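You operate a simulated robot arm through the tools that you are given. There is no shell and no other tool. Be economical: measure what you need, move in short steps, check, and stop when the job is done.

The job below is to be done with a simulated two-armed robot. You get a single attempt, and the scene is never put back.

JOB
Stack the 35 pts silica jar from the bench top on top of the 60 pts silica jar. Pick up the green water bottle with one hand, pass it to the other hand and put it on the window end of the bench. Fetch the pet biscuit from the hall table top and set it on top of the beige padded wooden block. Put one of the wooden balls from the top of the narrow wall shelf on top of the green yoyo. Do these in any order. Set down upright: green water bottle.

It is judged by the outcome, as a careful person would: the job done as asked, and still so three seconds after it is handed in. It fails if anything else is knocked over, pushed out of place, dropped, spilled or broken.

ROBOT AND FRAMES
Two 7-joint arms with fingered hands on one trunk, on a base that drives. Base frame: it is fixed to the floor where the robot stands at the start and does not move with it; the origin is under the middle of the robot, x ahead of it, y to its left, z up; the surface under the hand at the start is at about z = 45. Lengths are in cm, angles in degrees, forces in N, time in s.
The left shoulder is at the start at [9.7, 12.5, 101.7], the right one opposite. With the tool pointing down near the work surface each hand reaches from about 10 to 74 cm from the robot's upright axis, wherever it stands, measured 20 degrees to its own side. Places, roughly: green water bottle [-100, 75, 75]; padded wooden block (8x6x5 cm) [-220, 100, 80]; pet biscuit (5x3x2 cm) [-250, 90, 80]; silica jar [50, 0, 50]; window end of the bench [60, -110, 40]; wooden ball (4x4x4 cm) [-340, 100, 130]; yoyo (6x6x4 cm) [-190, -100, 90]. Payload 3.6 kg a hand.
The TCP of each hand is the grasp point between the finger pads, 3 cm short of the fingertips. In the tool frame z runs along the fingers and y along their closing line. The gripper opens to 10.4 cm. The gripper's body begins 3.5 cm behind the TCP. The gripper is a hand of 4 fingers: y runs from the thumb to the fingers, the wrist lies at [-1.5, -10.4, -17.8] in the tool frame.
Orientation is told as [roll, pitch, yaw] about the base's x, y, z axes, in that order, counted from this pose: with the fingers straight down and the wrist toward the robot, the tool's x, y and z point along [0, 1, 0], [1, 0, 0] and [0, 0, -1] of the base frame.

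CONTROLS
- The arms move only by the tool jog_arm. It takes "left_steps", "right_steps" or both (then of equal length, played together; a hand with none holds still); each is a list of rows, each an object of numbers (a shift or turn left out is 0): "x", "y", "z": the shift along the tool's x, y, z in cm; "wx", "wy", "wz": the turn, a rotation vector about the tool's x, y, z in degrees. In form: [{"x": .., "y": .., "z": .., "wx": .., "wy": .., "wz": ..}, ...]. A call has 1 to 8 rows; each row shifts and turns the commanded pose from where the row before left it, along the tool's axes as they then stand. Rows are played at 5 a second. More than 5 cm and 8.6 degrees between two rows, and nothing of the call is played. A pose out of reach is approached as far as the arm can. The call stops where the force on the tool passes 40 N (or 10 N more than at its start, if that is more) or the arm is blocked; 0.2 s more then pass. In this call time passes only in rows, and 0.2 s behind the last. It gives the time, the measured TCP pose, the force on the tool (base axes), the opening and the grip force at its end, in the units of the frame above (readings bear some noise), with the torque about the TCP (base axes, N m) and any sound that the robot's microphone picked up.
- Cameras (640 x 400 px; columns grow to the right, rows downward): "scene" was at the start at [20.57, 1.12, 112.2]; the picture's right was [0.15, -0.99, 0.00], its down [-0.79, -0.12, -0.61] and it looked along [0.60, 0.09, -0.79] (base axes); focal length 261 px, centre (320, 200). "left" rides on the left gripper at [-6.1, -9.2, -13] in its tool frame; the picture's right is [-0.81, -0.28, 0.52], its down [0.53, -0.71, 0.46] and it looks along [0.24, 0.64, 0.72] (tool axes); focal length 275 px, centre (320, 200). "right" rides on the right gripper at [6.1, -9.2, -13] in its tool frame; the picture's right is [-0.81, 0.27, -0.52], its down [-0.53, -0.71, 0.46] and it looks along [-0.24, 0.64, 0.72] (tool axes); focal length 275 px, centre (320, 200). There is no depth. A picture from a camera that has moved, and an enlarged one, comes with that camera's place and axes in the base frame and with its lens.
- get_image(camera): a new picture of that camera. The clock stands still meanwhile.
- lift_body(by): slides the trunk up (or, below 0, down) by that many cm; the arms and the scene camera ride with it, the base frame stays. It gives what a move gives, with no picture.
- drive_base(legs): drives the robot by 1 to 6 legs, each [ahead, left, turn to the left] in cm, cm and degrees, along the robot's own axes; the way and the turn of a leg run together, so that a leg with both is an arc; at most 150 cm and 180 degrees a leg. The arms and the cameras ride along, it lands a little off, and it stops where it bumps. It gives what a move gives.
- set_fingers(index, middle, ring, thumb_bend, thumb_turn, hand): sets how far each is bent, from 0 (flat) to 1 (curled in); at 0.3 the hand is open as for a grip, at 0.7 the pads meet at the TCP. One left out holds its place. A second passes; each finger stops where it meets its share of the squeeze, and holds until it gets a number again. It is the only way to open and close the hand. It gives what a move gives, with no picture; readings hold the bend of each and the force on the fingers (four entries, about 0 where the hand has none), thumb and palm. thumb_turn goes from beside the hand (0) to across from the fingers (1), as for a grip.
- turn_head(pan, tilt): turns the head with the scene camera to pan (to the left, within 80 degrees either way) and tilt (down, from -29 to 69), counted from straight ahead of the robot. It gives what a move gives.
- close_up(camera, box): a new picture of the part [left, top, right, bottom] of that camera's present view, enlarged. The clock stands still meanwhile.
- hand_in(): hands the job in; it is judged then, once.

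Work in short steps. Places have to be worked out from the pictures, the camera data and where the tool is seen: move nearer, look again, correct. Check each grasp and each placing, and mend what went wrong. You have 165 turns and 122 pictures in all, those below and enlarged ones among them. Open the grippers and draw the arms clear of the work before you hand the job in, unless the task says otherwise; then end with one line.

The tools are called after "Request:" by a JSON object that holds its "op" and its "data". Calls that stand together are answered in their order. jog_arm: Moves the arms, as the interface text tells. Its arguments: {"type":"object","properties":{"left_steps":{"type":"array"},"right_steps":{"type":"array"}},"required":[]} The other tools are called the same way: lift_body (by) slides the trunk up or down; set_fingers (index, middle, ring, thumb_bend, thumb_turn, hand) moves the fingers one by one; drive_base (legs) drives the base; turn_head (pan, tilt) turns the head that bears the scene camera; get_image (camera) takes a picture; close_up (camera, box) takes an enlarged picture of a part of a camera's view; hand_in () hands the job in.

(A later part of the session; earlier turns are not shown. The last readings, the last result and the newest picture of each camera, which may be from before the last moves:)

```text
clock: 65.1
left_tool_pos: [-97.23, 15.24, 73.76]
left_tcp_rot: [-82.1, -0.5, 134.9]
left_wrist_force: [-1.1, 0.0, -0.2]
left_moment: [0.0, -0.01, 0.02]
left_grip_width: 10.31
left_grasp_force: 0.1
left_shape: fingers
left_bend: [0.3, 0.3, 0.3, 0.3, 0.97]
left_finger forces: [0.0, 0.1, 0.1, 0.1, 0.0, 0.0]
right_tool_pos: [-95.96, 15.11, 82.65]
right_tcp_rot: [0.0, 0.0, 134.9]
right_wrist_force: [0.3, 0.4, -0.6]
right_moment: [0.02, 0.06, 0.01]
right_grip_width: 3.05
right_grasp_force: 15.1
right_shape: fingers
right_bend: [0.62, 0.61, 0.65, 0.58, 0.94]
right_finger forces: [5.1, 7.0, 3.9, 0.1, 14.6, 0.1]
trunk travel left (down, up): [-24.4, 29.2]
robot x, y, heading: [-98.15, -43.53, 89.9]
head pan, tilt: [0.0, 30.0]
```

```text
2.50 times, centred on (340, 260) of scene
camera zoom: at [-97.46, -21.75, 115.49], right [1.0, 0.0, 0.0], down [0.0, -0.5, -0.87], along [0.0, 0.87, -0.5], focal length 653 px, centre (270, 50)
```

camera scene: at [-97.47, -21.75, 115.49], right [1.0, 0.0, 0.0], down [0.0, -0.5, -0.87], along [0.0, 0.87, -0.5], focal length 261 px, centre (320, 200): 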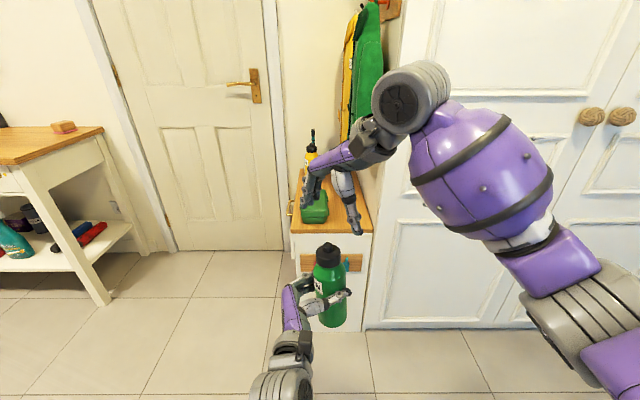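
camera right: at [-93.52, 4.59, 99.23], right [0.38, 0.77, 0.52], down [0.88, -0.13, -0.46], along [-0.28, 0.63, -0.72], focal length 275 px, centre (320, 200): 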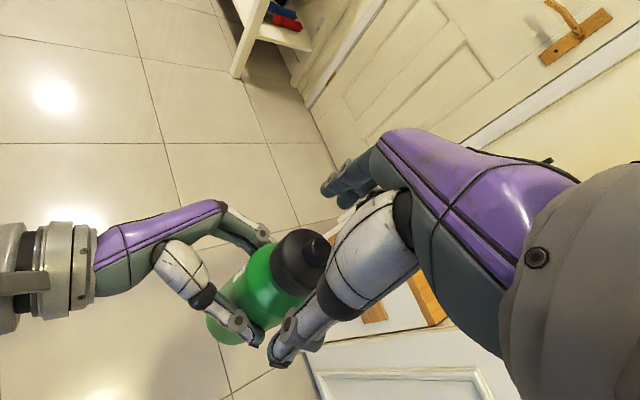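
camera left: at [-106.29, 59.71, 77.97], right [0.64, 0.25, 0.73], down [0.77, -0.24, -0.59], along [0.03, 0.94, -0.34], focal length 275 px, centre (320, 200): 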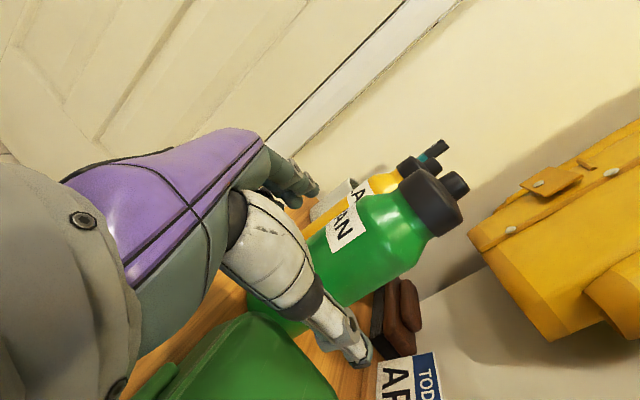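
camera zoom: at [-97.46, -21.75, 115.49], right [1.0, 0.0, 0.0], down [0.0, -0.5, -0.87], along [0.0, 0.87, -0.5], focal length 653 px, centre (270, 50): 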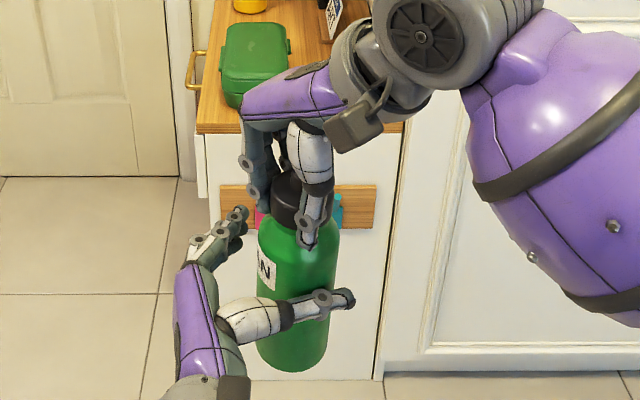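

Stable. Withdrawing the left hand.

Request:
{"op": "jog_arm", "data": {"left_steps": [{"z": -2}, {"z": -4}, {"z": -4}, {"z": -4}, {}]}}

Request:
{"op": "get_image", "data": {"camera": "scene"}}

```text
clock: 66.5
left_tool_pos: [-107.07, 7.86, 79.85]
left_tcp_rot: [-86.4, -4.3, 135.1]
left_wrist_force: [-0.2, 0.0, 0.8]
left_moment: [0.01, 0.01, 0.02]
left_grip_width: 10.32
left_grasp_force: 0.1
left_shape: fingers
left_bend: [0.3, 0.3, 0.3, 0.3, 0.97]
left_finger forces: [0.0, 0.0, 0.1, 0.1, 0.1, 0.0]
right_tool_pos: [-95.89, 15.08, 82.54]
right_tcp_rot: [0.1, 0.2, 134.7]
right_wrist_force: [-0.9, -0.1, -0.1]
right_moment: [-0.04, 0.0, -0.01]
right_grip_width: 3.04
right_grasp_force: 15.4
right_shape: fingers
right_bend: [0.62, 0.61, 0.65, 0.58, 0.94]
right_finger forces: [5.0, 7.0, 4.0, 0.1, 14.6, 0.0]
trunk travel left (down, up): [-24.4, 29.2]
robot x, y, heading: [-97.16, -43.81, 90.0]
head pan, tilt: [0.0, 30.0]
stopped in row 5 (left hand): the arm was blocked; the commanded pose is now the measured one
```

```text
62 pictures are left
camera scene: at [-97.47, -21.74, 115.48], right [1.0, 0.0, 0.0], down [0.0, -0.5, -0.87], along [0.0, 0.87, -0.5], focal length 261 px, centre (320, 200)
```

scene: 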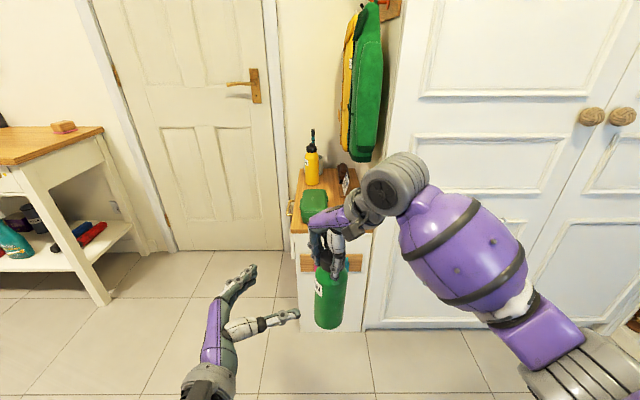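

The right hand now holds the bottle alone. I'll swing the left hand back to a neutral downward pose.

Request:
{"op": "jog_arm", "data": {"left_steps": [{"y": 1.2, "wy": 8.5}, {"y": 1.2, "wy": 8.5}, {"y": 1.2, "wy": 8.5}, {"y": 1.2, "wy": 8.5}, {"wy": 8.5}, {"wy": 8.5}, {"wy": 8.5}, {"wy": 8.5}]}}

Request:
{"op": "close_up", "data": {"camera": "scene", "box": [180, 200, 420, 400]}}

```text
clock: 68.3
left_tool_pos: [-110.47, 11.02, 80.13]
left_tcp_rot: [-18.1, -4.3, 135.1]
left_wrist_force: [-0.9, 0.5, 0.7]
left_moment: [-0.03, 0.0, 0.0]
left_grip_width: 10.34
left_grasp_force: 0.1
left_shape: fingers
left_bend: [0.3, 0.3, 0.3, 0.3, 0.97]
left_finger forces: [0.1, 0.0, 0.0, 0.0, 0.0, 0.1]
right_tool_pos: [-95.93, 15.05, 82.54]
right_tcp_rot: [0.0, 0.1, 134.7]
right_wrist_force: [0.0, 0.2, 0.3]
right_moment: [-0.04, 0.0, -0.04]
right_grip_width: 3.04
right_grasp_force: 14.9
right_shape: fingers
right_bend: [0.62, 0.61, 0.65, 0.58, 0.94]
right_finger forces: [5.1, 7.0, 4.0, 0.0, 14.5, 0.0]
trunk travel left (down, up): [-24.4, 29.2]
robot x, y, heading: [-97.58, -44.05, 89.9]
head pan, tilt: [0.0, 30.0]
```

```text
2.00 times, centred on (300, 300) of scene
camera zoom: at [-97.45, -21.73, 115.48], right [1.0, 0.0, 0.0], down [0.0, -0.5, -0.87], along [0.0, 0.87, -0.5], focal length 522 px, centre (360, 0)
```

zoom: 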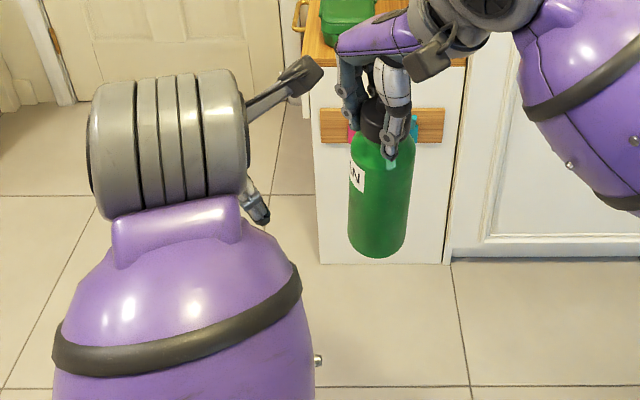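

The bottle hangs well from the right hand. Finishing the left arm's return to neutral.

Request:
{"op": "jog_arm", "data": {"left_steps": [{"wy": 8}, {"wy": 8}, {"wz": 8}, {"wz": 8}, {"wz": 8}, {"wz": 8}, {"wz": 8}, {"wz": 5}]}}

Request:
{"op": "jog_arm", "data": {"right_steps": [{"y": -3, "z": -2}, {"y": -3, "z": -2}, {"y": -3, "z": -2}, {"y": -1, "z": -2}, {}]}}

Request:
{"op": "get_image", "data": {"camera": "scene"}}

```text
clock: 70.1
left_tool_pos: [-110.27, 11.16, 80.14]
left_tcp_rot: [1.5, -4.5, 89.9]
left_wrist_force: [-1.0, -0.5, 0.0]
left_moment: [0.02, -0.01, 0.0]
left_grip_width: 10.33
left_grasp_force: 0.1
left_shape: fingers
left_bend: [0.3, 0.3, 0.3, 0.3, 0.97]
left_finger forces: [0.1, 0.0, 0.1, 0.1, 0.0, 0.0]
right_tool_pos: [-96.0, 15.06, 82.63]
right_tcp_rot: [0.0, 0.2, 134.7]
right_wrist_force: [0.1, -0.5, 0.3]
right_moment: [-0.01, 0.05, 0.01]
right_grip_width: 3.02
right_grasp_force: 15.7
right_shape: fingers
right_bend: [0.62, 0.61, 0.65, 0.58, 0.94]
right_finger forces: [5.0, 7.0, 4.1, 0.1, 14.5, 0.0]
trunk travel left (down, up): [-24.4, 29.2]
robot x, y, heading: [-97.87, -43.92, 89.9]
head pan, tilt: [0.0, 30.0]
```

```text
clock: 71.3
left_tool_pos: [-110.31, 11.27, 80.23]
left_tcp_rot: [1.5, -4.6, 89.9]
left_wrist_force: [0.1, -0.4, 0.2]
left_moment: [-0.02, -0.01, 0.01]
left_grip_width: 10.33
left_grasp_force: 0.0
left_shape: fingers
left_bend: [0.3, 0.3, 0.3, 0.3, 0.97]
left_finger forces: [0.1, 0.1, 0.0, 0.1, 0.0, 0.0]
right_tool_pos: [-88.9, 7.94, 90.74]
right_tcp_rot: [0.0, -0.1, 134.7]
right_wrist_force: [0.3, 0.6, -4.6]
right_moment: [-0.01, -0.01, 0.01]
right_grip_width: 2.99
right_grasp_force: 14.9
right_shape: fingers
right_bend: [0.62, 0.61, 0.65, 0.58, 0.94]
right_finger forces: [5.1, 7.0, 4.4, 0.1, 14.4, 0.0]
trunk travel left (down, up): [-24.4, 29.2]
robot x, y, heading: [-97.83, -44.09, 89.8]
head pan, tilt: [0.0, 30.0]
```

```text
60 pictures are left
camera scene: at [-97.45, -21.75, 115.48], right [1.0, 0.0, 0.0], down [0.0, -0.5, -0.87], along [0.0, 0.87, -0.5], focal length 261 px, centre (320, 200)
```

scene: 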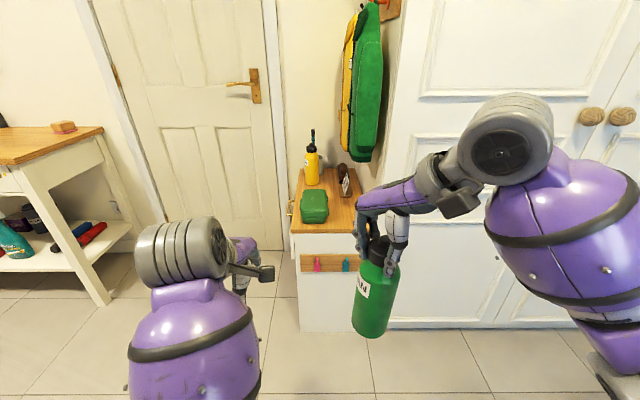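

The bottle hangs nearly vertical and its weight now reads 4.6 N. I'll tuck the left hand back and up, turn to face the bench, and drive toward the window end, stopping short to look.

Request:
{"op": "jog_arm", "data": {"left_steps": [{"y": -3, "z": -4}, {"y": -3, "z": -4}, {"y": -3, "z": -4}]}}

Request:
{"op": "drive_base", "data": {"legs": [[0, 0, -90], [75, -50, 0]]}}

Request:
{"op": "turn_head", "data": {"pan": -10, "tilt": 35}}

Request:
{"op": "get_image", "data": {"camera": "scene"}}

```text
clock: 72.1
left_tool_pos: [-109.71, 5.53, 85.19]
left_tcp_rot: [1.4, -4.7, 90.0]
left_wrist_force: [0.9, 0.9, 0.7]
left_moment: [0.0, 0.0, -0.05]
left_grip_width: 10.33
left_grasp_force: 0.0
left_shape: fingers
left_bend: [0.3, 0.3, 0.3, 0.3, 0.97]
left_finger forces: [0.0, 0.1, 0.0, 0.0, 0.0, 0.1]
left hand out of reach, approached as far as the arm can: row 2, 3
right_tool_pos: [-88.91, 8.05, 90.7]
right_tcp_rot: [0.1, 0.0, 134.6]
right_wrist_force: [0.0, -0.7, -4.4]
right_moment: [0.01, 0.03, 0.0]
right_grip_width: 3.01
right_grasp_force: 15.6
right_shape: fingers
right_bend: [0.62, 0.61, 0.65, 0.58, 0.94]
right_finger forces: [5.1, 7.1, 4.5, 0.0, 14.5, 0.0]
trunk travel left (down, up): [-24.4, 29.2]
robot x, y, heading: [-97.57, -44.08, 89.7]
head pan, tilt: [0.0, 30.0]
```

```text
clock: 80.8
left_tool_pos: [27.74, -81.28, 85.23]
left_tcp_rot: [1.4, -4.8, 0.5]
left_wrist_force: [-1.0, -0.3, -0.2]
left_moment: [0.01, 0.01, 0.0]
left_grip_width: 10.33
left_grasp_force: 0.0
left_shape: fingers
left_bend: [0.3, 0.3, 0.3, 0.3, 0.97]
left_finger forces: [0.0, 0.0, 0.1, 0.0, 0.1, 0.0]
right_tool_pos: [30.39, -101.96, 90.7]
right_tcp_rot: [0.0, 0.0, 45.2]
right_wrist_force: [-0.5, 0.3, -4.6]
right_moment: [0.03, 0.03, -0.03]
right_grip_width: 2.94
right_grasp_force: 15.4
right_shape: fingers
right_bend: [0.63, 0.62, 0.66, 0.58, 0.94]
right_finger forces: [5.1, 6.7, 4.4, 0.0, 13.5, 0.0]
trunk travel left (down, up): [-24.4, 29.2]
robot x, y, heading: [-21.8, -93.37, 0.1]
head pan, tilt: [0.0, 30.0]
```

```text
clock: 81.5
left_tool_pos: [27.75, -81.27, 85.3]
left_tcp_rot: [1.4, -4.8, 0.5]
left_wrist_force: [-0.2, -0.3, 0.3]
left_moment: [0.0, -0.03, 0.0]
left_grip_width: 10.33
left_grasp_force: 0.0
left_shape: fingers
left_bend: [0.3, 0.3, 0.3, 0.3, 0.97]
left_finger forces: [0.0, 0.0, 0.0, 0.1, 0.0, 0.0]
right_tool_pos: [30.44, -102.01, 90.59]
right_tcp_rot: [0.0, 0.1, 45.4]
right_wrist_force: [-0.4, 0.7, -4.5]
right_moment: [0.03, 0.0, 0.03]
right_grip_width: 2.93
right_grasp_force: 14.7
right_shape: fingers
right_bend: [0.63, 0.62, 0.66, 0.58, 0.94]
right_finger forces: [5.0, 6.7, 4.4, 0.0, 13.5, 0.1]
trunk travel left (down, up): [-24.4, 29.2]
robot x, y, heading: [-21.72, -93.57, 0.4]
head pan, tilt: [-10.0, 35.0]
```

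```text
59 pictures are left
camera scene: at [0.21, -95.28, 114.71], right [-0.17, -0.99, 0.0], down [-0.57, 0.1, -0.82], along [0.81, -0.14, -0.57], focal length 261 px, centre (320, 200)
```

scene: 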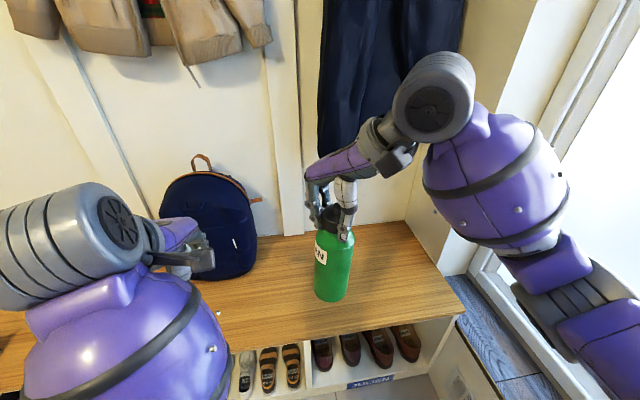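

The bottle is steady, though the grip reading drifts slightly. The bench ends at y of about -144 and the backpack ends at about -84, so I'll put the bottle near (50, -108).

Request:
{"op": "drive_base", "data": {"legs": [[20, -6, 0]]}}

Request:
{"op": "jog_arm", "data": {"right_steps": [{"z": 4}, {"z": 4}, {"z": 4}, {"z": 4}, {}]}}

Request:
{"op": "get_image", "data": {"camera": "scene"}}

```text
clock: 83.1
left_tool_pos: [47.66, -87.09, 85.21]
left_tcp_rot: [1.4, -4.7, 0.7]
left_wrist_force: [0.8, 0.3, -0.3]
left_moment: [0.01, -0.02, 0.03]
left_grip_width: 10.28
left_grasp_force: 0.2
left_shape: fingers
left_bend: [0.3, 0.3, 0.3, 0.3, 0.97]
left_finger forces: [0.1, 0.1, 0.1, 0.0, 0.0, 0.0]
right_tool_pos: [50.33, -107.75, 90.57]
right_tcp_rot: [0.0, 0.1, 45.3]
right_wrist_force: [-0.1, -0.5, -4.4]
right_moment: [0.04, 0.01, 0.02]
right_grip_width: 2.96
right_grasp_force: 14.7
right_shape: fingers
right_bend: [0.63, 0.62, 0.66, 0.58, 0.94]
right_finger forces: [5.0, 6.6, 4.5, 0.0, 13.5, 0.0]
trunk travel left (down, up): [-24.4, 29.2]
robot x, y, heading: [-1.89, -100.11, 0.2]
head pan, tilt: [-10.0, 35.0]
```

```text
clock: 84.3
left_tool_pos: [47.63, -87.15, 85.17]
left_tcp_rot: [1.3, -4.8, 0.7]
left_wrist_force: [0.2, 0.8, 0.1]
left_moment: [0.0, 0.0, -0.03]
left_grip_width: 10.3
left_grasp_force: 0.1
left_shape: fingers
left_bend: [0.3, 0.3, 0.3, 0.3, 0.97]
left_finger forces: [0.0, 0.0, 0.0, 0.0, 0.0, 0.0]
right_tool_pos: [50.19, -107.79, 74.72]
right_tcp_rot: [-0.1, 0.0, 45.5]
right_wrist_force: [-0.2, 0.0, -4.3]
right_moment: [0.03, 0.03, -0.01]
right_grip_width: 2.92
right_grasp_force: 14.2
right_shape: fingers
right_bend: [0.63, 0.62, 0.66, 0.59, 0.94]
right_finger forces: [5.0, 6.8, 4.5, 0.1, 13.5, 0.0]
trunk travel left (down, up): [-24.4, 29.2]
robot x, y, heading: [-1.66, -99.55, 0.5]
head pan, tilt: [-10.0, 35.0]
```

```text
58 pictures are left
camera scene: at [20.05, -101.1, 114.71], right [-0.17, -0.99, 0.0], down [-0.57, 0.1, -0.82], along [0.81, -0.14, -0.57], focal length 261 px, centre (320, 200)
```

scene: 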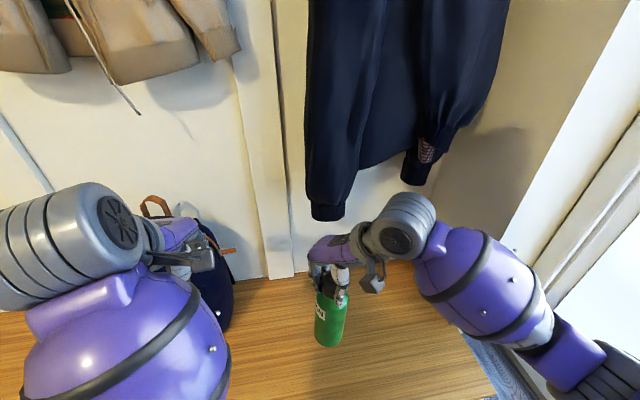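

About 11 cm to go by estimate. I'll lower 9 and look closely.

Request:
{"op": "jog_arm", "data": {"right_steps": [{"z": 3.5}, {"z": 3.0}, {"z": 2}, {}]}}

Request:
{"op": "close_up", "data": {"camera": "scene", "box": [260, 230, 420, 370]}}

```text
clock: 85.3
left_tool_pos: [47.48, -87.1, 85.22]
left_tcp_rot: [1.4, -4.8, 0.6]
left_wrist_force: [0.1, 0.4, 0.8]
left_moment: [0.0, 0.02, 0.02]
left_grip_width: 10.34
left_grasp_force: 0.0
left_shape: fingers
left_bend: [0.3, 0.3, 0.3, 0.3, 0.97]
left_finger forces: [0.0, 0.0, 0.1, 0.1, 0.0, 0.1]
right_tool_pos: [50.12, -107.7, 66.22]
right_tcp_rot: [0.1, 0.1, 45.4]
right_wrist_force: [-1.2, 0.5, -4.0]
right_moment: [0.06, 0.02, 0.0]
right_grip_width: 2.93
right_grasp_force: 14.1
right_shape: fingers
right_bend: [0.63, 0.62, 0.66, 0.59, 0.94]
right_finger forces: [4.8, 6.7, 4.6, 0.2, 13.4, 0.0]
trunk travel left (down, up): [-24.4, 29.2]
robot x, y, heading: [-1.77, -99.28, 0.3]
head pan, tilt: [-10.0, 35.0]
```

```text
2.86 times, centred on (340, 300) of scene
camera zoom: at [20.05, -101.1, 114.71], right [-0.17, -0.99, 0.0], down [-0.57, 0.1, -0.82], along [0.81, -0.14, -0.57], focal length 746 px, centre (263, -86)
```

zoom: 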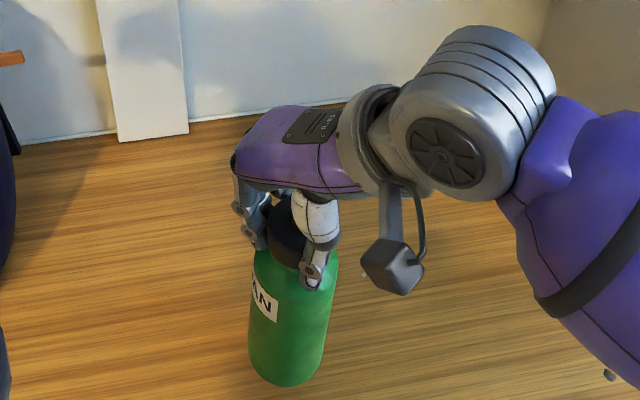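

Vertical and close to the surface. I'll lower in small steps.

Request:
{"op": "jog_arm", "data": {"right_steps": [{"z": 0.6}, {"z": 0.5}, {"z": 0.4}, {}]}}

```text
clock: 86.3
left_tool_pos: [47.65, -87.08, 85.23]
left_tcp_rot: [1.4, -4.8, 0.7]
left_wrist_force: [-0.1, 0.7, 0.4]
left_moment: [0.01, 0.01, -0.03]
left_grip_width: 10.29
left_grasp_force: 0.1
left_shape: fingers
left_bend: [0.3, 0.3, 0.3, 0.3, 0.97]
left_finger forces: [0.0, 0.0, 0.1, 0.0, 0.0, 0.0]
right_tool_pos: [50.21, -107.88, 64.51]
right_tcp_rot: [0.0, 0.1, 45.4]
right_wrist_force: [0.3, 0.6, -4.1]
right_moment: [0.04, 0.02, 0.02]
right_grip_width: 2.91
right_grasp_force: 14.4
right_shape: fingers
right_bend: [0.63, 0.62, 0.66, 0.59, 0.94]
right_finger forces: [4.8, 6.6, 4.7, 0.1, 13.4, 0.0]
trunk travel left (down, up): [-24.4, 29.2]
robot x, y, heading: [-1.85, -99.89, 0.2]
head pan, tilt: [-10.0, 35.0]
```

Request:
{"op": "jog_arm", "data": {"right_steps": [{"z": 0.4}, {"z": 0.3}, {"z": 0.2}, {}]}}

```text
clock: 87.3
left_tool_pos: [47.6, -87.07, 85.22]
left_tcp_rot: [1.4, -4.8, 0.6]
left_wrist_force: [-0.2, 0.0, 0.0]
left_moment: [0.01, 0.01, 0.03]
left_grip_width: 10.34
left_grasp_force: 0.1
left_shape: fingers
left_bend: [0.3, 0.3, 0.3, 0.3, 0.97]
left_finger forces: [0.0, 0.1, 0.1, 0.1, 0.0, 0.0]
right_tool_pos: [50.29, -107.83, 63.68]
right_tcp_rot: [0.0, 0.0, 45.2]
right_wrist_force: [0.8, 0.7, -4.1]
right_moment: [0.02, -0.02, 0.01]
right_grip_width: 2.9
right_grasp_force: 15.0
right_shape: fingers
right_bend: [0.63, 0.62, 0.66, 0.59, 0.94]
right_finger forces: [4.8, 6.5, 4.6, 0.1, 13.4, 0.0]
trunk travel left (down, up): [-24.4, 29.2]
robot x, y, heading: [-2.2, -99.9, 0.2]
head pan, tilt: [-10.0, 35.0]
```

Still carrying the full weight, so I'll continue down.

Request:
{"op": "jog_arm", "data": {"right_steps": [{"z": 0.3}, {"z": 0.3}, {"z": 0.2}, {}]}}

Request:
{"op": "close_up", "data": {"camera": "scene", "box": [260, 230, 420, 370]}}

```text
clock: 88.3
left_tool_pos: [47.46, -87.08, 85.39]
left_tcp_rot: [1.4, -4.9, 0.6]
left_wrist_force: [-0.8, 0.6, 0.1]
left_moment: [0.02, -0.03, 0.0]
left_grip_width: 10.32
left_grasp_force: 0.1
left_shape: fingers
left_bend: [0.3, 0.3, 0.3, 0.3, 0.97]
left_finger forces: [0.0, 0.0, 0.0, 0.0, 0.0, 0.1]
right_tool_pos: [50.31, -107.72, 63.25]
right_tcp_rot: [-0.1, -0.3, 45.4]
right_wrist_force: [-0.4, 3.8, 19.5]
right_moment: [0.0, -0.05, 0.05]
right_grip_width: 2.77
right_grasp_force: 17.4
right_shape: fingers
right_bend: [0.64, 0.62, 0.66, 0.6, 0.94]
right_finger forces: [5.1, 7.8, 5.6, 0.0, 15.8, 0.1]
trunk travel left (down, up): [-24.4, 29.2]
robot x, y, heading: [-1.73, -99.48, 0.3]
head pan, tilt: [-10.0, 35.0]
```

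```text
2.86 times, centred on (340, 300) of scene
camera zoom: at [19.9, -101.04, 114.75], right [-0.17, -0.99, 0.0], down [-0.56, 0.1, -0.82], along [0.81, -0.14, -0.57], focal length 746 px, centre (263, -86)
```

zoom: 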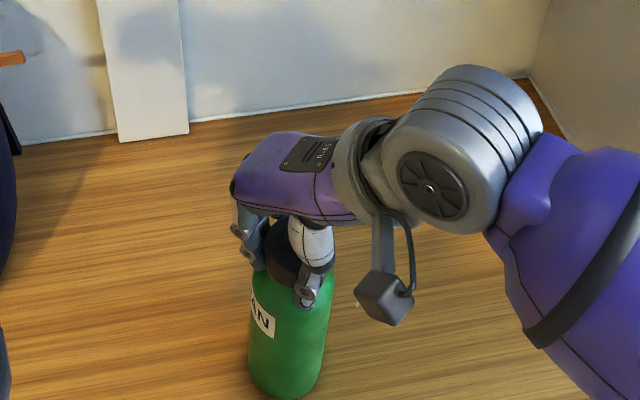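

Contact. I'll ease up 0.35 cm to relieve the load and then open.

Request:
{"op": "jog_arm", "data": {"right_steps": [{"z": -0.35}, {}]}}

Request:
{"op": "set_fingers", "data": {"hand": "right", "index": 0.53, "middle": 0.52, "ring": 0.55, "thumb_bend": 0.49}}

Request:
{"op": "set_fingers", "data": {"hand": "right", "index": 0.3, "middle": 0.3, "ring": 0.3, "thumb_bend": 0.3}}

Request:
{"op": "close_up", "data": {"camera": "scene", "box": [240, 230, 440, 400]}}

```text
clock: 88.9
left_tool_pos: [47.56, -87.03, 85.25]
left_tcp_rot: [1.5, -4.8, 0.6]
left_wrist_force: [-0.2, 1.2, 0.1]
left_moment: [0.03, 0.0, 0.04]
left_grip_width: 10.31
left_grasp_force: 0.0
left_shape: fingers
left_bend: [0.3, 0.3, 0.3, 0.3, 0.97]
left_finger forces: [0.0, 0.1, 0.1, 0.0, 0.0, 0.0]
right_tool_pos: [50.23, -107.83, 63.22]
right_tcp_rot: [0.0, 0.0, 45.3]
right_wrist_force: [0.5, 3.0, 10.3]
right_moment: [0.08, -0.24, 0.07]
right_grip_width: 2.76
right_grasp_force: 16.8
right_shape: fingers
right_bend: [0.64, 0.62, 0.66, 0.6, 0.94]
right_finger forces: [5.1, 8.2, 6.0, 0.0, 15.1, 0.1]
trunk travel left (down, up): [-24.4, 29.2]
robot x, y, heading: [-1.86, -99.63, 0.7]
head pan, tilt: [-10.0, 35.0]
```

```text
clock: 89.9
left_tool_pos: [47.46, -87.09, 85.21]
left_tcp_rot: [1.4, -4.8, 0.6]
left_wrist_force: [0.2, 0.3, 0.4]
left_moment: [0.02, 0.02, 0.05]
left_grip_width: 10.34
left_grasp_force: 0.2
left_shape: fingers
left_bend: [0.3, 0.3, 0.3, 0.3, 0.97]
left_finger forces: [0.0, 0.1, 0.0, 0.0, 0.0, 0.1]
right_tool_pos: [50.25, -107.77, 63.28]
right_tcp_rot: [0.1, 0.1, 45.4]
right_wrist_force: [-0.6, -0.4, 0.0]
right_moment: [-0.01, 0.01, -0.02]
right_grip_width: 5.0
right_grasp_force: 0.5
right_shape: fingers
right_bend: [0.53, 0.52, 0.55, 0.49, 0.97]
right_finger forces: [0.1, 0.0, 0.1, 0.1, 0.6, 0.0]
trunk travel left (down, up): [-24.4, 29.2]
robot x, y, heading: [-1.87, -99.77, 0.3]
head pan, tilt: [-10.0, 35.0]
```

```text
clock: 90.9
left_tool_pos: [47.59, -87.12, 85.15]
left_tcp_rot: [1.4, -4.8, 0.7]
left_wrist_force: [-0.1, 0.5, -0.1]
left_moment: [-0.01, 0.0, 0.0]
left_grip_width: 10.33
left_grasp_force: 0.0
left_shape: fingers
left_bend: [0.3, 0.3, 0.3, 0.3, 0.97]
left_finger forces: [0.0, 0.0, 0.1, 0.1, 0.0, 0.0]
right_tool_pos: [50.18, -107.86, 63.4]
right_tcp_rot: [0.1, 0.0, 45.5]
right_wrist_force: [0.7, -0.4, -0.3]
right_moment: [-0.07, -0.02, 0.0]
right_grip_width: 10.26
right_grasp_force: 0.1
right_shape: fingers
right_bend: [0.3, 0.3, 0.3, 0.3, 0.97]
right_finger forces: [0.1, 0.1, 0.0, 0.0, 0.0, 0.0]
trunk travel left (down, up): [-24.4, 29.2]
robot x, y, heading: [-1.95, -99.7, 0.4]
head pan, tilt: [-10.0, 35.0]
```

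```text
2.35 times, centred on (340, 315) of scene
camera zoom: at [20.03, -101.1, 114.71], right [-0.17, -0.99, 0.0], down [-0.57, 0.1, -0.82], along [0.81, -0.14, -0.57], focal length 615 px, centre (273, -71)
```

zoom: 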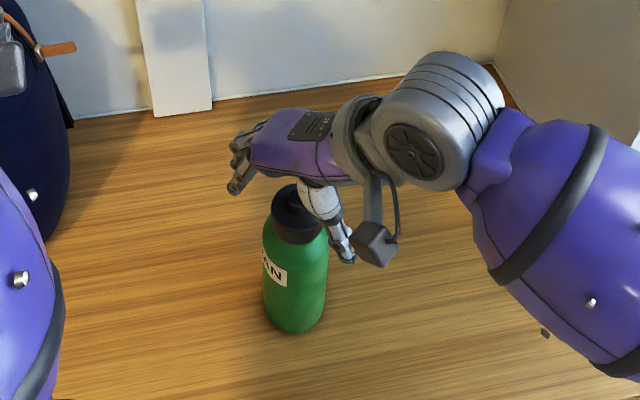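

Standing upright. I'll raise the right hand straight up, then back off and look.

Request:
{"op": "jog_arm", "data": {"right_steps": [{"z": -3}, {"z": -4.5}, {"z": -4.5}, {"z": -4.5}, {"z": -4.5}, {"y": -3, "wz": 8}, {"y": -3, "wz": 8}, {"y": -3, "wz": 8}]}}

Request:
{"op": "drive_base", "data": {"legs": [[-60, 25, 0]]}}

Request:
{"op": "turn_head", "data": {"pan": -20, "tilt": 30}}

Request:
{"op": "get_image", "data": {"camera": "scene"}}

```text
clock: 92.7
left_tool_pos: [47.57, -87.03, 85.23]
left_tcp_rot: [1.5, -4.8, 0.6]
left_wrist_force: [0.2, 0.1, 0.2]
left_moment: [0.02, -0.02, 0.03]
left_grip_width: 10.32
left_grasp_force: 0.1
left_shape: fingers
left_bend: [0.3, 0.3, 0.3, 0.3, 0.97]
left_finger forces: [0.0, 0.1, 0.1, 0.0, 0.0, 0.0]
right_tool_pos: [43.21, -113.25, 84.31]
right_tcp_rot: [0.0, 0.1, 21.1]
right_wrist_force: [0.3, 0.6, -0.2]
right_moment: [0.0, 0.0, 0.02]
right_grip_width: 10.3
right_grasp_force: 0.1
right_shape: fingers
right_bend: [0.3, 0.3, 0.3, 0.3, 0.97]
right_finger forces: [0.0, 0.0, 0.0, 0.0, 0.1, 0.0]
trunk travel left (down, up): [-24.4, 29.2]
robot x, y, heading: [-1.91, -99.64, 0.3]
head pan, tilt: [-10.0, 35.0]
```

```text
clock: 96.3
left_tool_pos: [-12.2, -62.33, 85.2]
left_tcp_rot: [1.4, -4.7, 0.5]
left_wrist_force: [-0.6, -0.6, -0.9]
left_moment: [-0.02, 0.02, 0.04]
left_grip_width: 10.32
left_grasp_force: 0.2
left_shape: fingers
left_bend: [0.3, 0.3, 0.3, 0.3, 0.97]
left_finger forces: [0.1, 0.0, 0.0, 0.0, 0.1, 0.0]
right_tool_pos: [-16.53, -88.46, 84.37]
right_tcp_rot: [0.0, -0.1, 21.3]
right_wrist_force: [0.5, 0.0, -0.6]
right_moment: [0.0, -0.01, 0.02]
right_grip_width: 10.28
right_grasp_force: 0.0
right_shape: fingers
right_bend: [0.3, 0.3, 0.3, 0.3, 0.97]
right_finger forces: [0.0, 0.0, 0.0, 0.0, 0.0, 0.0]
trunk travel left (down, up): [-24.4, 29.2]
robot x, y, heading: [-61.46, -75.2, 0.3]
head pan, tilt: [-10.0, 35.0]
```

```text
clock: 97.1
left_tool_pos: [-12.15, -62.39, 85.2]
left_tcp_rot: [1.4, -4.7, 0.5]
left_wrist_force: [-0.3, -0.7, -0.4]
left_moment: [-0.01, -0.02, 0.02]
left_grip_width: 10.33
left_grasp_force: 0.1
left_shape: fingers
left_bend: [0.3, 0.3, 0.3, 0.3, 0.97]
left_finger forces: [0.1, 0.0, 0.1, 0.0, 0.0, 0.1]
right_tool_pos: [-16.59, -88.42, 84.25]
right_tcp_rot: [0.0, 0.0, 21.3]
right_wrist_force: [1.5, -0.2, 0.2]
right_moment: [0.01, -0.02, -0.02]
right_grip_width: 10.3
right_grasp_force: 0.1
right_shape: fingers
right_bend: [0.3, 0.3, 0.3, 0.3, 0.97]
right_finger forces: [0.1, 0.0, 0.0, 0.0, 0.1, 0.0]
trunk travel left (down, up): [-24.4, 29.2]
robot x, y, heading: [-61.53, -74.99, 0.3]
head pan, tilt: [-20.0, 30.0]
```

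```text
54 pictures are left
camera scene: at [-39.86, -77.9, 115.49], right [-0.34, -0.94, 0.0], down [-0.47, 0.17, -0.87], along [0.82, -0.29, -0.5], focal length 261 px, centre (320, 200)
```

scene: 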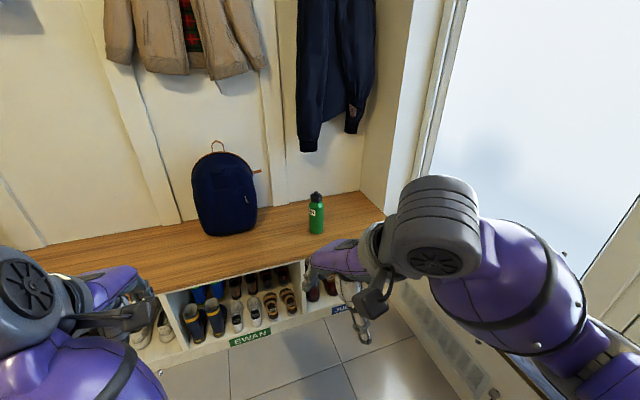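

The bottle is well placed. Next I'll go to the hall table.

Request:
{"op": "drive_base", "data": {"legs": [[0, 0, 90], [58, 0, 0], [0, 148, 0]]}}

Request:
{"op": "turn_head", "data": {"pan": 10, "tilt": 25}}

Request:
{"op": "get_image", "data": {"camera": "scene"}}

```text
clock: 117.0
left_tool_pos: [-224.41, 31.21, 85.22]
left_tcp_rot: [1.5, -4.8, 91.0]
left_wrist_force: [0.2, 0.0, 0.2]
left_moment: [0.0, 0.0, 0.04]
left_grip_width: 10.32
left_grasp_force: 0.1
left_shape: fingers
left_bend: [0.3, 0.3, 0.3, 0.3, 0.97]
left_finger forces: [0.1, 0.0, 0.0, 0.0, 0.1, 0.1]
right_tool_pos: [-198.2, 27.04, 84.29]
right_tcp_rot: [0.0, 0.0, 111.7]
right_wrist_force: [0.0, -0.8, -0.6]
right_moment: [-0.01, 0.0, -0.02]
right_grip_width: 10.31
right_grasp_force: 0.0
right_shape: fingers
right_bend: [0.3, 0.3, 0.3, 0.3, 0.97]
right_finger forces: [0.0, 0.0, 0.0, 0.0, 0.1, 0.0]
trunk travel left (down, up): [-24.4, 29.2]
robot x, y, heading: [-211.56, -17.97, 90.6]
head pan, tilt: [-20.0, 30.0]
```

```text
clock: 118.0
left_tool_pos: [-224.36, 31.21, 85.16]
left_tcp_rot: [1.4, -4.8, 90.9]
left_wrist_force: [0.2, -0.9, 0.5]
left_moment: [-0.01, -0.03, -0.01]
left_grip_width: 10.33
left_grasp_force: 0.1
left_shape: fingers
left_bend: [0.3, 0.3, 0.3, 0.3, 0.97]
left_finger forces: [0.1, 0.0, 0.0, 0.1, 0.0, 0.0]
right_tool_pos: [-198.14, 26.97, 84.29]
right_tcp_rot: [0.0, 0.1, 111.7]
right_wrist_force: [0.1, -0.2, -0.4]
right_moment: [-0.04, -0.03, 0.02]
right_grip_width: 10.3
right_grasp_force: 0.0
right_shape: fingers
right_bend: [0.3, 0.3, 0.3, 0.3, 0.97]
right_finger forces: [0.0, 0.0, 0.0, 0.1, 0.0, 0.0]
trunk travel left (down, up): [-24.4, 29.2]
robot x, y, heading: [-211.62, -18.03, 90.8]
head pan, tilt: [10.0, 25.0]
```

```text
53 pictures are left
camera scene: at [-213.26, 4.1, 116.29], right [0.98, 0.18, 0.0], down [0.08, -0.42, -0.91], along [-0.17, 0.89, -0.42], focal length 261 px, centre (320, 200)
```

scene: 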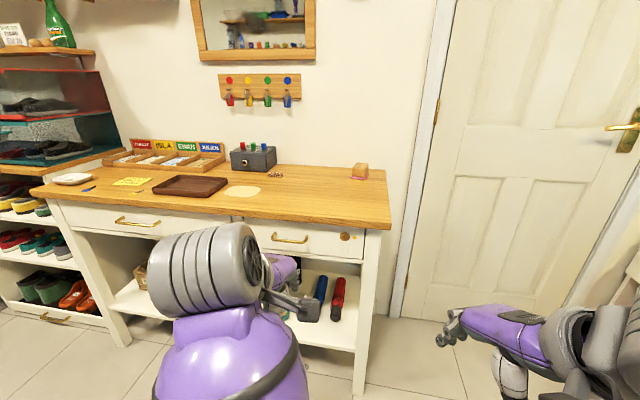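

I see the table with a block at its right end. I'll zoom in to find the biscuit.

Request:
{"op": "close_up", "data": {"camera": "scene", "box": [200, 130, 400, 230]}}

Request:
{"op": "close_up", "data": {"camera": "scene", "box": [0, 0, 200, 200]}}

```text
3.20 times, centred on (300, 180) of scene
camera zoom: at [-213.26, 4.1, 116.29], right [0.98, 0.18, 0.0], down [0.08, -0.42, -0.91], along [-0.17, 0.89, -0.42], focal length 836 px, centre (384, 264)
```

zoom: 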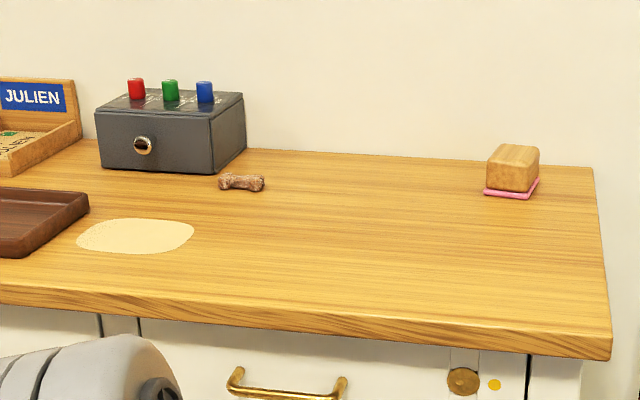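

```text
2.00 times, centred on (100, 100) of scene
camera zoom: at [-213.26, 4.1, 116.29], right [0.98, 0.18, 0.0], down [0.08, -0.42, -0.91], along [-0.17, 0.89, -0.42], focal length 522 px, centre (760, 400)
```

zoom: 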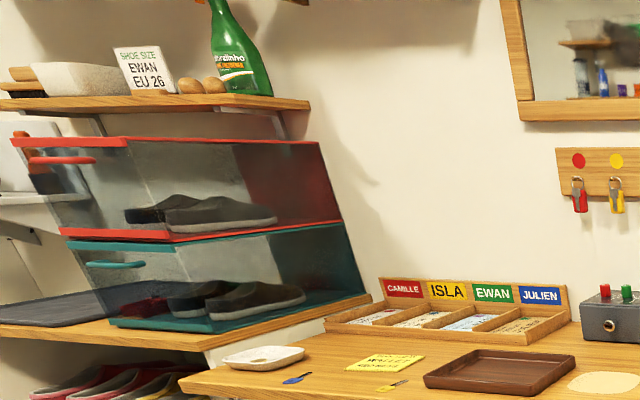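

The bone-shaped biscuit is at about (-252, 105), right of the black knob box, and the block with a pink pad is at about (-216, 112). I'll raise the trunk and drive nearer.

Request:
{"op": "lift_body", "data": {"by": 12}}

Request:
{"op": "drive_base", "data": {"legs": [[0, 24, -0.8], [38, 0, 0]]}}

Request:
{"op": "turn_head", "data": {"pan": 0, "tilt": 35}}

Request:
{"op": "get_image", "data": {"camera": "scene"}}

```text
clock: 119.5
left_tool_pos: [-224.28, 31.16, 97.24]
left_tcp_rot: [1.4, -4.7, 90.9]
left_wrist_force: [0.3, -0.3, 0.0]
left_moment: [-0.04, -0.01, 0.0]
left_grip_width: 10.34
left_grasp_force: 0.2
left_shape: fingers
left_bend: [0.3, 0.3, 0.3, 0.3, 0.97]
left_finger forces: [0.0, 0.0, 0.1, 0.0, 0.1, 0.0]
right_tool_pos: [-198.11, 26.97, 96.34]
right_tcp_rot: [0.0, 0.1, 111.7]
right_wrist_force: [-0.6, -0.3, -0.2]
right_moment: [0.01, -0.04, 0.0]
right_grip_width: 10.3
right_grasp_force: 0.0
right_shape: fingers
right_bend: [0.3, 0.3, 0.3, 0.3, 0.97]
right_finger forces: [0.0, 0.1, 0.1, 0.0, 0.0, 0.0]
trunk travel left (down, up): [-36.4, 17.2]
robot x, y, heading: [-211.44, -18.21, 90.6]
head pan, tilt: [10.0, 25.0]
```

```text
clock: 124.2
left_tool_pos: [-247.57, 68.57, 97.2]
left_tcp_rot: [1.4, -4.8, 90.2]
left_wrist_force: [0.4, 0.5, 0.8]
left_moment: [0.0, 0.02, 0.01]
left_grip_width: 10.36
left_grasp_force: 0.0
left_shape: fingers
left_bend: [0.3, 0.3, 0.3, 0.3, 0.97]
left_finger forces: [0.0, 0.0, 0.0, 0.0, 0.0, 0.0]
right_tool_pos: [-221.59, 64.02, 96.18]
right_tcp_rot: [0.0, 0.1, 110.9]
right_wrist_force: [0.7, 0.3, -0.4]
right_moment: [-0.01, -0.03, -0.02]
right_grip_width: 10.29
right_grasp_force: 0.1
right_shape: fingers
right_bend: [0.3, 0.3, 0.3, 0.3, 0.97]
right_finger forces: [0.1, 0.1, 0.0, 0.0, 0.0, 0.1]
trunk travel left (down, up): [-36.4, 17.2]
robot x, y, heading: [-235.18, 19.23, 89.8]
head pan, tilt: [10.0, 25.0]
```

```text
clock: 124.9
left_tool_pos: [-247.67, 68.51, 97.24]
left_tcp_rot: [1.5, -4.7, 90.1]
left_wrist_force: [0.2, -0.4, -0.9]
left_moment: [0.0, 0.0, -0.01]
left_grip_width: 10.32
left_grasp_force: 0.0
left_shape: fingers
left_bend: [0.3, 0.3, 0.3, 0.3, 0.97]
left_finger forces: [0.0, 0.1, 0.1, 0.0, 0.0, 0.0]
right_tool_pos: [-221.42, 63.94, 96.22]
right_tcp_rot: [0.1, 0.0, 110.9]
right_wrist_force: [-0.4, -0.9, 0.1]
right_moment: [-0.01, -0.04, -0.03]
right_grip_width: 10.29
right_grasp_force: 0.1
right_shape: fingers
right_bend: [0.3, 0.3, 0.3, 0.3, 0.97]
right_finger forces: [0.0, 0.1, 0.0, 0.0, 0.1, 0.0]
trunk travel left (down, up): [-36.4, 17.2]
robot x, y, heading: [-235.49, 18.86, 89.7]
head pan, tilt: [0.0, 35.0]
```

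```text
50 pictures are left
camera scene: at [-235.33, 38.3, 126.49], right [1.0, 0.0, 0.0], down [0.0, -0.57, -0.82], along [0.0, 0.82, -0.57], focal length 261 px, centre (320, 200)
```

scene: 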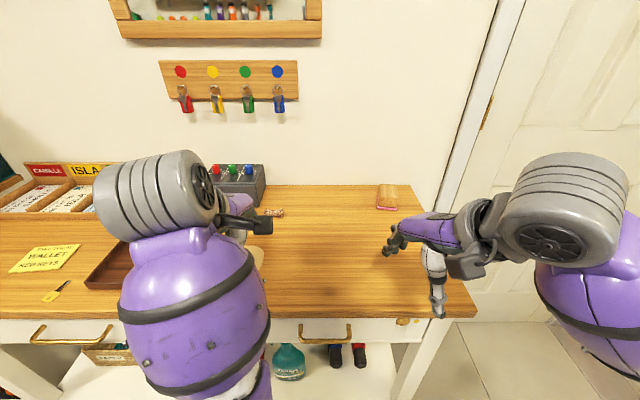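

Zooming in on the biscuit and block, plus a view from the left-hand camera.

Request:
{"op": "close_up", "data": {"camera": "scene", "box": [240, 170, 420, 250]}}

Request:
{"op": "get_image", "data": {"camera": "left"}}

```text
3.56 times, centred on (330, 210) of scene
camera zoom: at [-235.33, 38.3, 126.49], right [1.0, 0.0, 0.0], down [0.0, -0.57, -0.82], along [0.0, 0.82, -0.57], focal length 929 px, centre (284, 164)
```

zoom: 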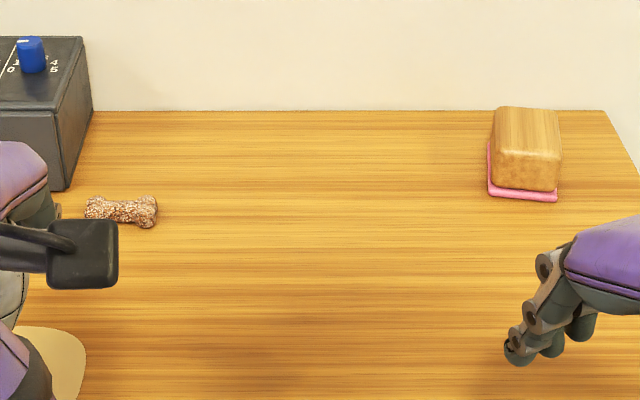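

```text
48 pictures are left
camera left: at [-240.98, 58.42, 109.19], right [0.8, -0.23, -0.56], down [-0.54, -0.67, -0.5], along [-0.26, 0.7, -0.66], focal length 275 px, centre (320, 200)
```

left: 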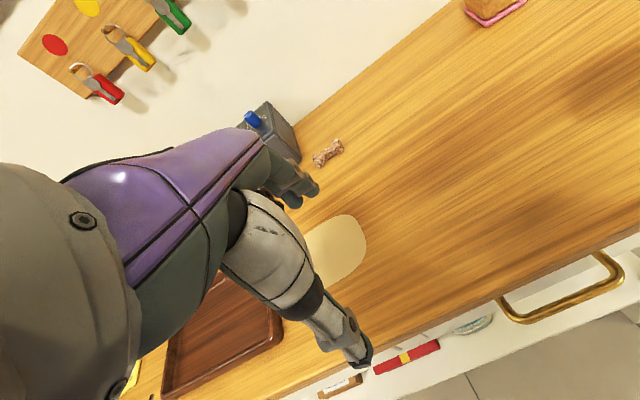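

Cross-checking three views gives table top z of about 80.5. The biscuit is at (-248, 96.2) with its long axis along x, and the block's centre is at (-216.3, 101.5) with its top at 85.5. I'll move the left hand above the biscuit and straighten it.

Request:
{"op": "jog_arm", "data": {"left_steps": [{"wx": 4.8, "wy": -1.4}, {"y": 4, "z": 0.3}, {"y": 4, "z": 0.3}, {"y": 4, "z": 0.3}, {"y": 4, "z": 0.3}, {"y": 4, "z": 0.3}, {"y": 4, "z": 0.3}, {"y": 3.7, "z": 0.3}]}}

Request:
{"op": "get_image", "data": {"camera": "scene"}}

Request:
{"op": "get_image", "data": {"camera": "left"}}

```text
clock: 126.7
left_tool_pos: [-247.52, 97.08, 93.59]
left_tcp_rot: [-0.2, 0.1, 90.2]
left_wrist_force: [-0.4, -0.7, -2.6]
left_moment: [0.07, -0.04, -0.01]
left_grip_width: 10.33
left_grasp_force: 0.1
left_shape: fingers
left_bend: [0.3, 0.3, 0.3, 0.3, 0.98]
left_finger forces: [0.1, 0.0, 0.0, 0.1, 0.0, 0.0]
left hand out of reach, approached as far as the arm can: row 1
right_tool_pos: [-221.58, 63.94, 96.32]
right_tcp_rot: [0.0, 0.0, 110.9]
right_wrist_force: [-0.8, -0.4, 0.3]
right_moment: [-0.01, -0.04, -0.01]
right_grip_width: 10.29
right_grasp_force: 0.1
right_shape: fingers
right_bend: [0.3, 0.3, 0.3, 0.3, 0.97]
right_finger forces: [0.0, 0.0, 0.0, 0.0, 0.0, 0.0]
trunk travel left (down, up): [-36.4, 17.2]
robot x, y, heading: [-235.58, 19.13, 90.0]
head pan, tilt: [0.0, 35.0]
```

```text
47 pictures are left
camera scene: at [-235.32, 38.24, 126.48], right [1.0, 0.0, 0.0], down [0.0, -0.57, -0.82], along [0.0, 0.82, -0.57], focal length 261 px, centre (320, 200)
```

scene: 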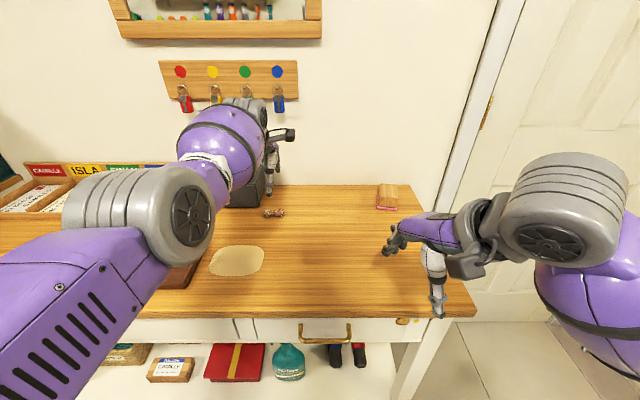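

```text
46 pictures are left
camera left: at [-241.24, 88.03, 106.52], right [0.81, -0.27, -0.52], down [-0.53, -0.72, -0.45], along [-0.24, 0.64, -0.73], focal length 275 px, centre (320, 200)
```

left: 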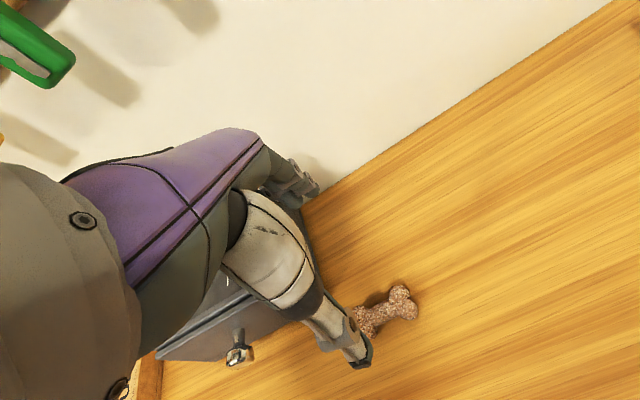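

The left camera puts the biscuit at y of about 95. I'll shift back 1.7 cm and descend to z of about 86.

Request:
{"op": "jog_arm", "data": {"left_steps": [{"y": -1.7}, {"z": 4}, {"z": 3.5}, {}]}}

Request:
{"op": "get_image", "data": {"camera": "left"}}

Request:
{"op": "close_up", "data": {"camera": "scene", "box": [210, 140, 340, 250]}}

```text
clock: 127.7
left_tool_pos: [-247.66, 95.35, 86.32]
left_tcp_rot: [0.0, 0.0, 90.1]
left_wrist_force: [0.0, 0.3, 0.2]
left_moment: [0.01, 0.02, 0.01]
left_grip_width: 10.32
left_grasp_force: 0.0
left_shape: fingers
left_bend: [0.3, 0.3, 0.3, 0.3, 0.98]
left_finger forces: [0.0, 0.0, 0.0, 0.0, 0.0, 0.0]
right_tool_pos: [-221.57, 64.0, 96.32]
right_tcp_rot: [0.0, -0.1, 110.8]
right_wrist_force: [-0.3, 0.3, -0.1]
right_moment: [0.02, 0.01, 0.01]
right_grip_width: 10.31
right_grasp_force: 0.1
right_shape: fingers
right_bend: [0.3, 0.3, 0.3, 0.3, 0.97]
right_finger forces: [0.0, 0.1, 0.1, 0.0, 0.0, 0.1]
trunk travel left (down, up): [-36.4, 17.2]
robot x, y, heading: [-235.75, 18.98, 90.1]
head pan, tilt: [0.0, 35.0]
```

```text
45 pictures are left
camera left: at [-241.28, 86.33, 99.19], right [0.81, -0.27, -0.52], down [-0.53, -0.71, -0.46], along [-0.25, 0.64, -0.72], focal length 275 px, centre (320, 200)
```

left: 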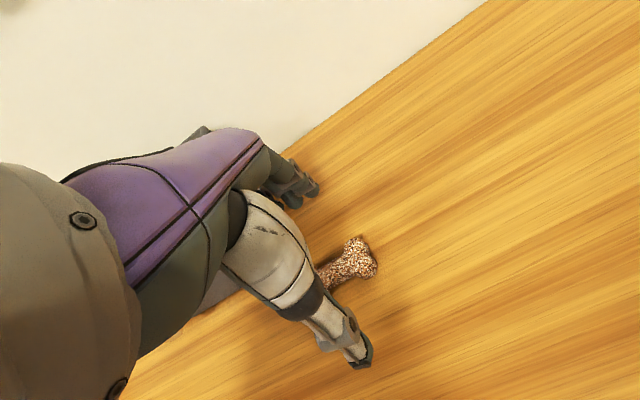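

```text
3.64 times, centred on (275, 195) of scene
camera zoom: at [-235.32, 38.3, 126.49], right [1.0, 0.0, 0.0], down [0.0, -0.57, -0.82], along [0.0, 0.82, -0.57], focal length 950 px, centre (484, 218)
```

zoom: 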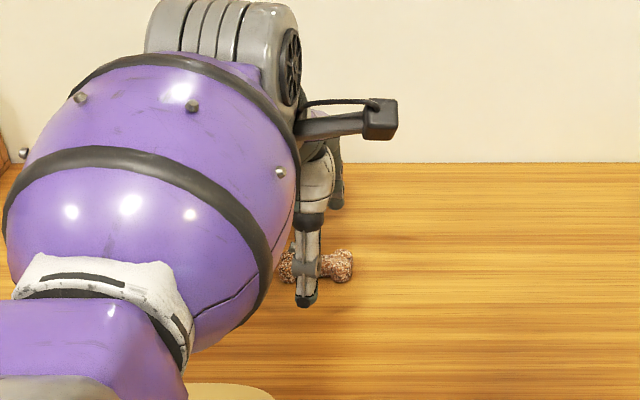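

Well centred. Final descent to z of about 84, checking the force.

Request:
{"op": "jog_arm", "data": {"left_steps": [{"z": 1.2}, {"z": 0.7}, {"z": 0.4}, {}]}}

Request:
{"op": "set_fingers", "data": {"hand": "left", "index": 0.72, "middle": 0.72, "ring": 0.72, "thumb_bend": 0.7}}

Request:
{"op": "get_image", "data": {"camera": "left"}}

```text
clock: 128.7
left_tool_pos: [-247.59, 95.58, 84.79]
left_tcp_rot: [0.1, -0.8, 90.1]
left_wrist_force: [-1.0, -3.3, 28.8]
left_moment: [1.29, 0.25, 0.11]
left_grip_width: 10.37
left_grasp_force: 14.8
left_shape: fingers
left_bend: [0.3, 0.3, 0.3, 0.3, 0.98]
left_finger forces: [0.2, 25.7, 0.1, 0.1, 3.3, 0.0]
right_tool_pos: [-221.57, 63.67, 96.35]
right_tcp_rot: [-0.1, -0.3, 110.9]
right_wrist_force: [-0.4, -1.1, 0.2]
right_moment: [0.01, 0.01, -0.02]
right_grip_width: 10.31
right_grasp_force: 0.0
right_shape: fingers
right_bend: [0.3, 0.3, 0.3, 0.3, 0.97]
right_finger forces: [0.1, 0.1, 0.0, 0.0, 0.0, 0.0]
trunk travel left (down, up): [-36.4, 17.2]
robot x, y, heading: [-235.23, 18.67, 89.8]
head pan, tilt: [0.0, 35.0]
```

```text
clock: 129.2
left_tool_pos: [-247.52, 96.16, 85.29]
left_tcp_rot: [-0.1, -1.7, 90.2]
left_wrist_force: [-1.0, 0.8, 15.3]
left_moment: [-0.4, -0.07, -0.07]
left_grip_width: 1.73
left_grasp_force: 17.8
left_shape: fingers
left_bend: [0.71, 0.71, 0.72, 0.64, 0.96]
left_finger forces: [6.1, 3.4, 0.6, 0.0, 25.4, 0.1]
right_tool_pos: [-221.55, 63.98, 96.22]
right_tcp_rot: [0.0, 0.0, 110.9]
right_wrist_force: [0.0, 0.4, 0.5]
right_moment: [-0.05, -0.01, -0.05]
right_grip_width: 10.29
right_grasp_force: 0.1
right_shape: fingers
right_bend: [0.3, 0.3, 0.3, 0.3, 0.97]
right_finger forces: [0.0, 0.1, 0.0, 0.1, 0.0, 0.0]
trunk travel left (down, up): [-36.4, 17.2]
robot x, y, heading: [-235.55, 19.04, 90.1]
head pan, tilt: [0.0, 35.0]
stopped (left hand): the force on the tool passed its limit at 42 N (the readings are from after the stop); the commanded pose is now the measured one
```

```text
43 pictures are left
camera left: at [-241.32, 86.76, 97.99], right [0.81, -0.26, -0.52], down [-0.53, -0.7, -0.48], along [-0.24, 0.66, -0.71], focal length 275 px, centre (320, 200)
```

left: 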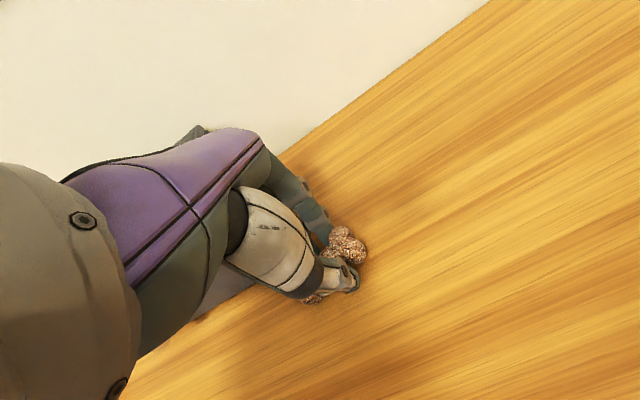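

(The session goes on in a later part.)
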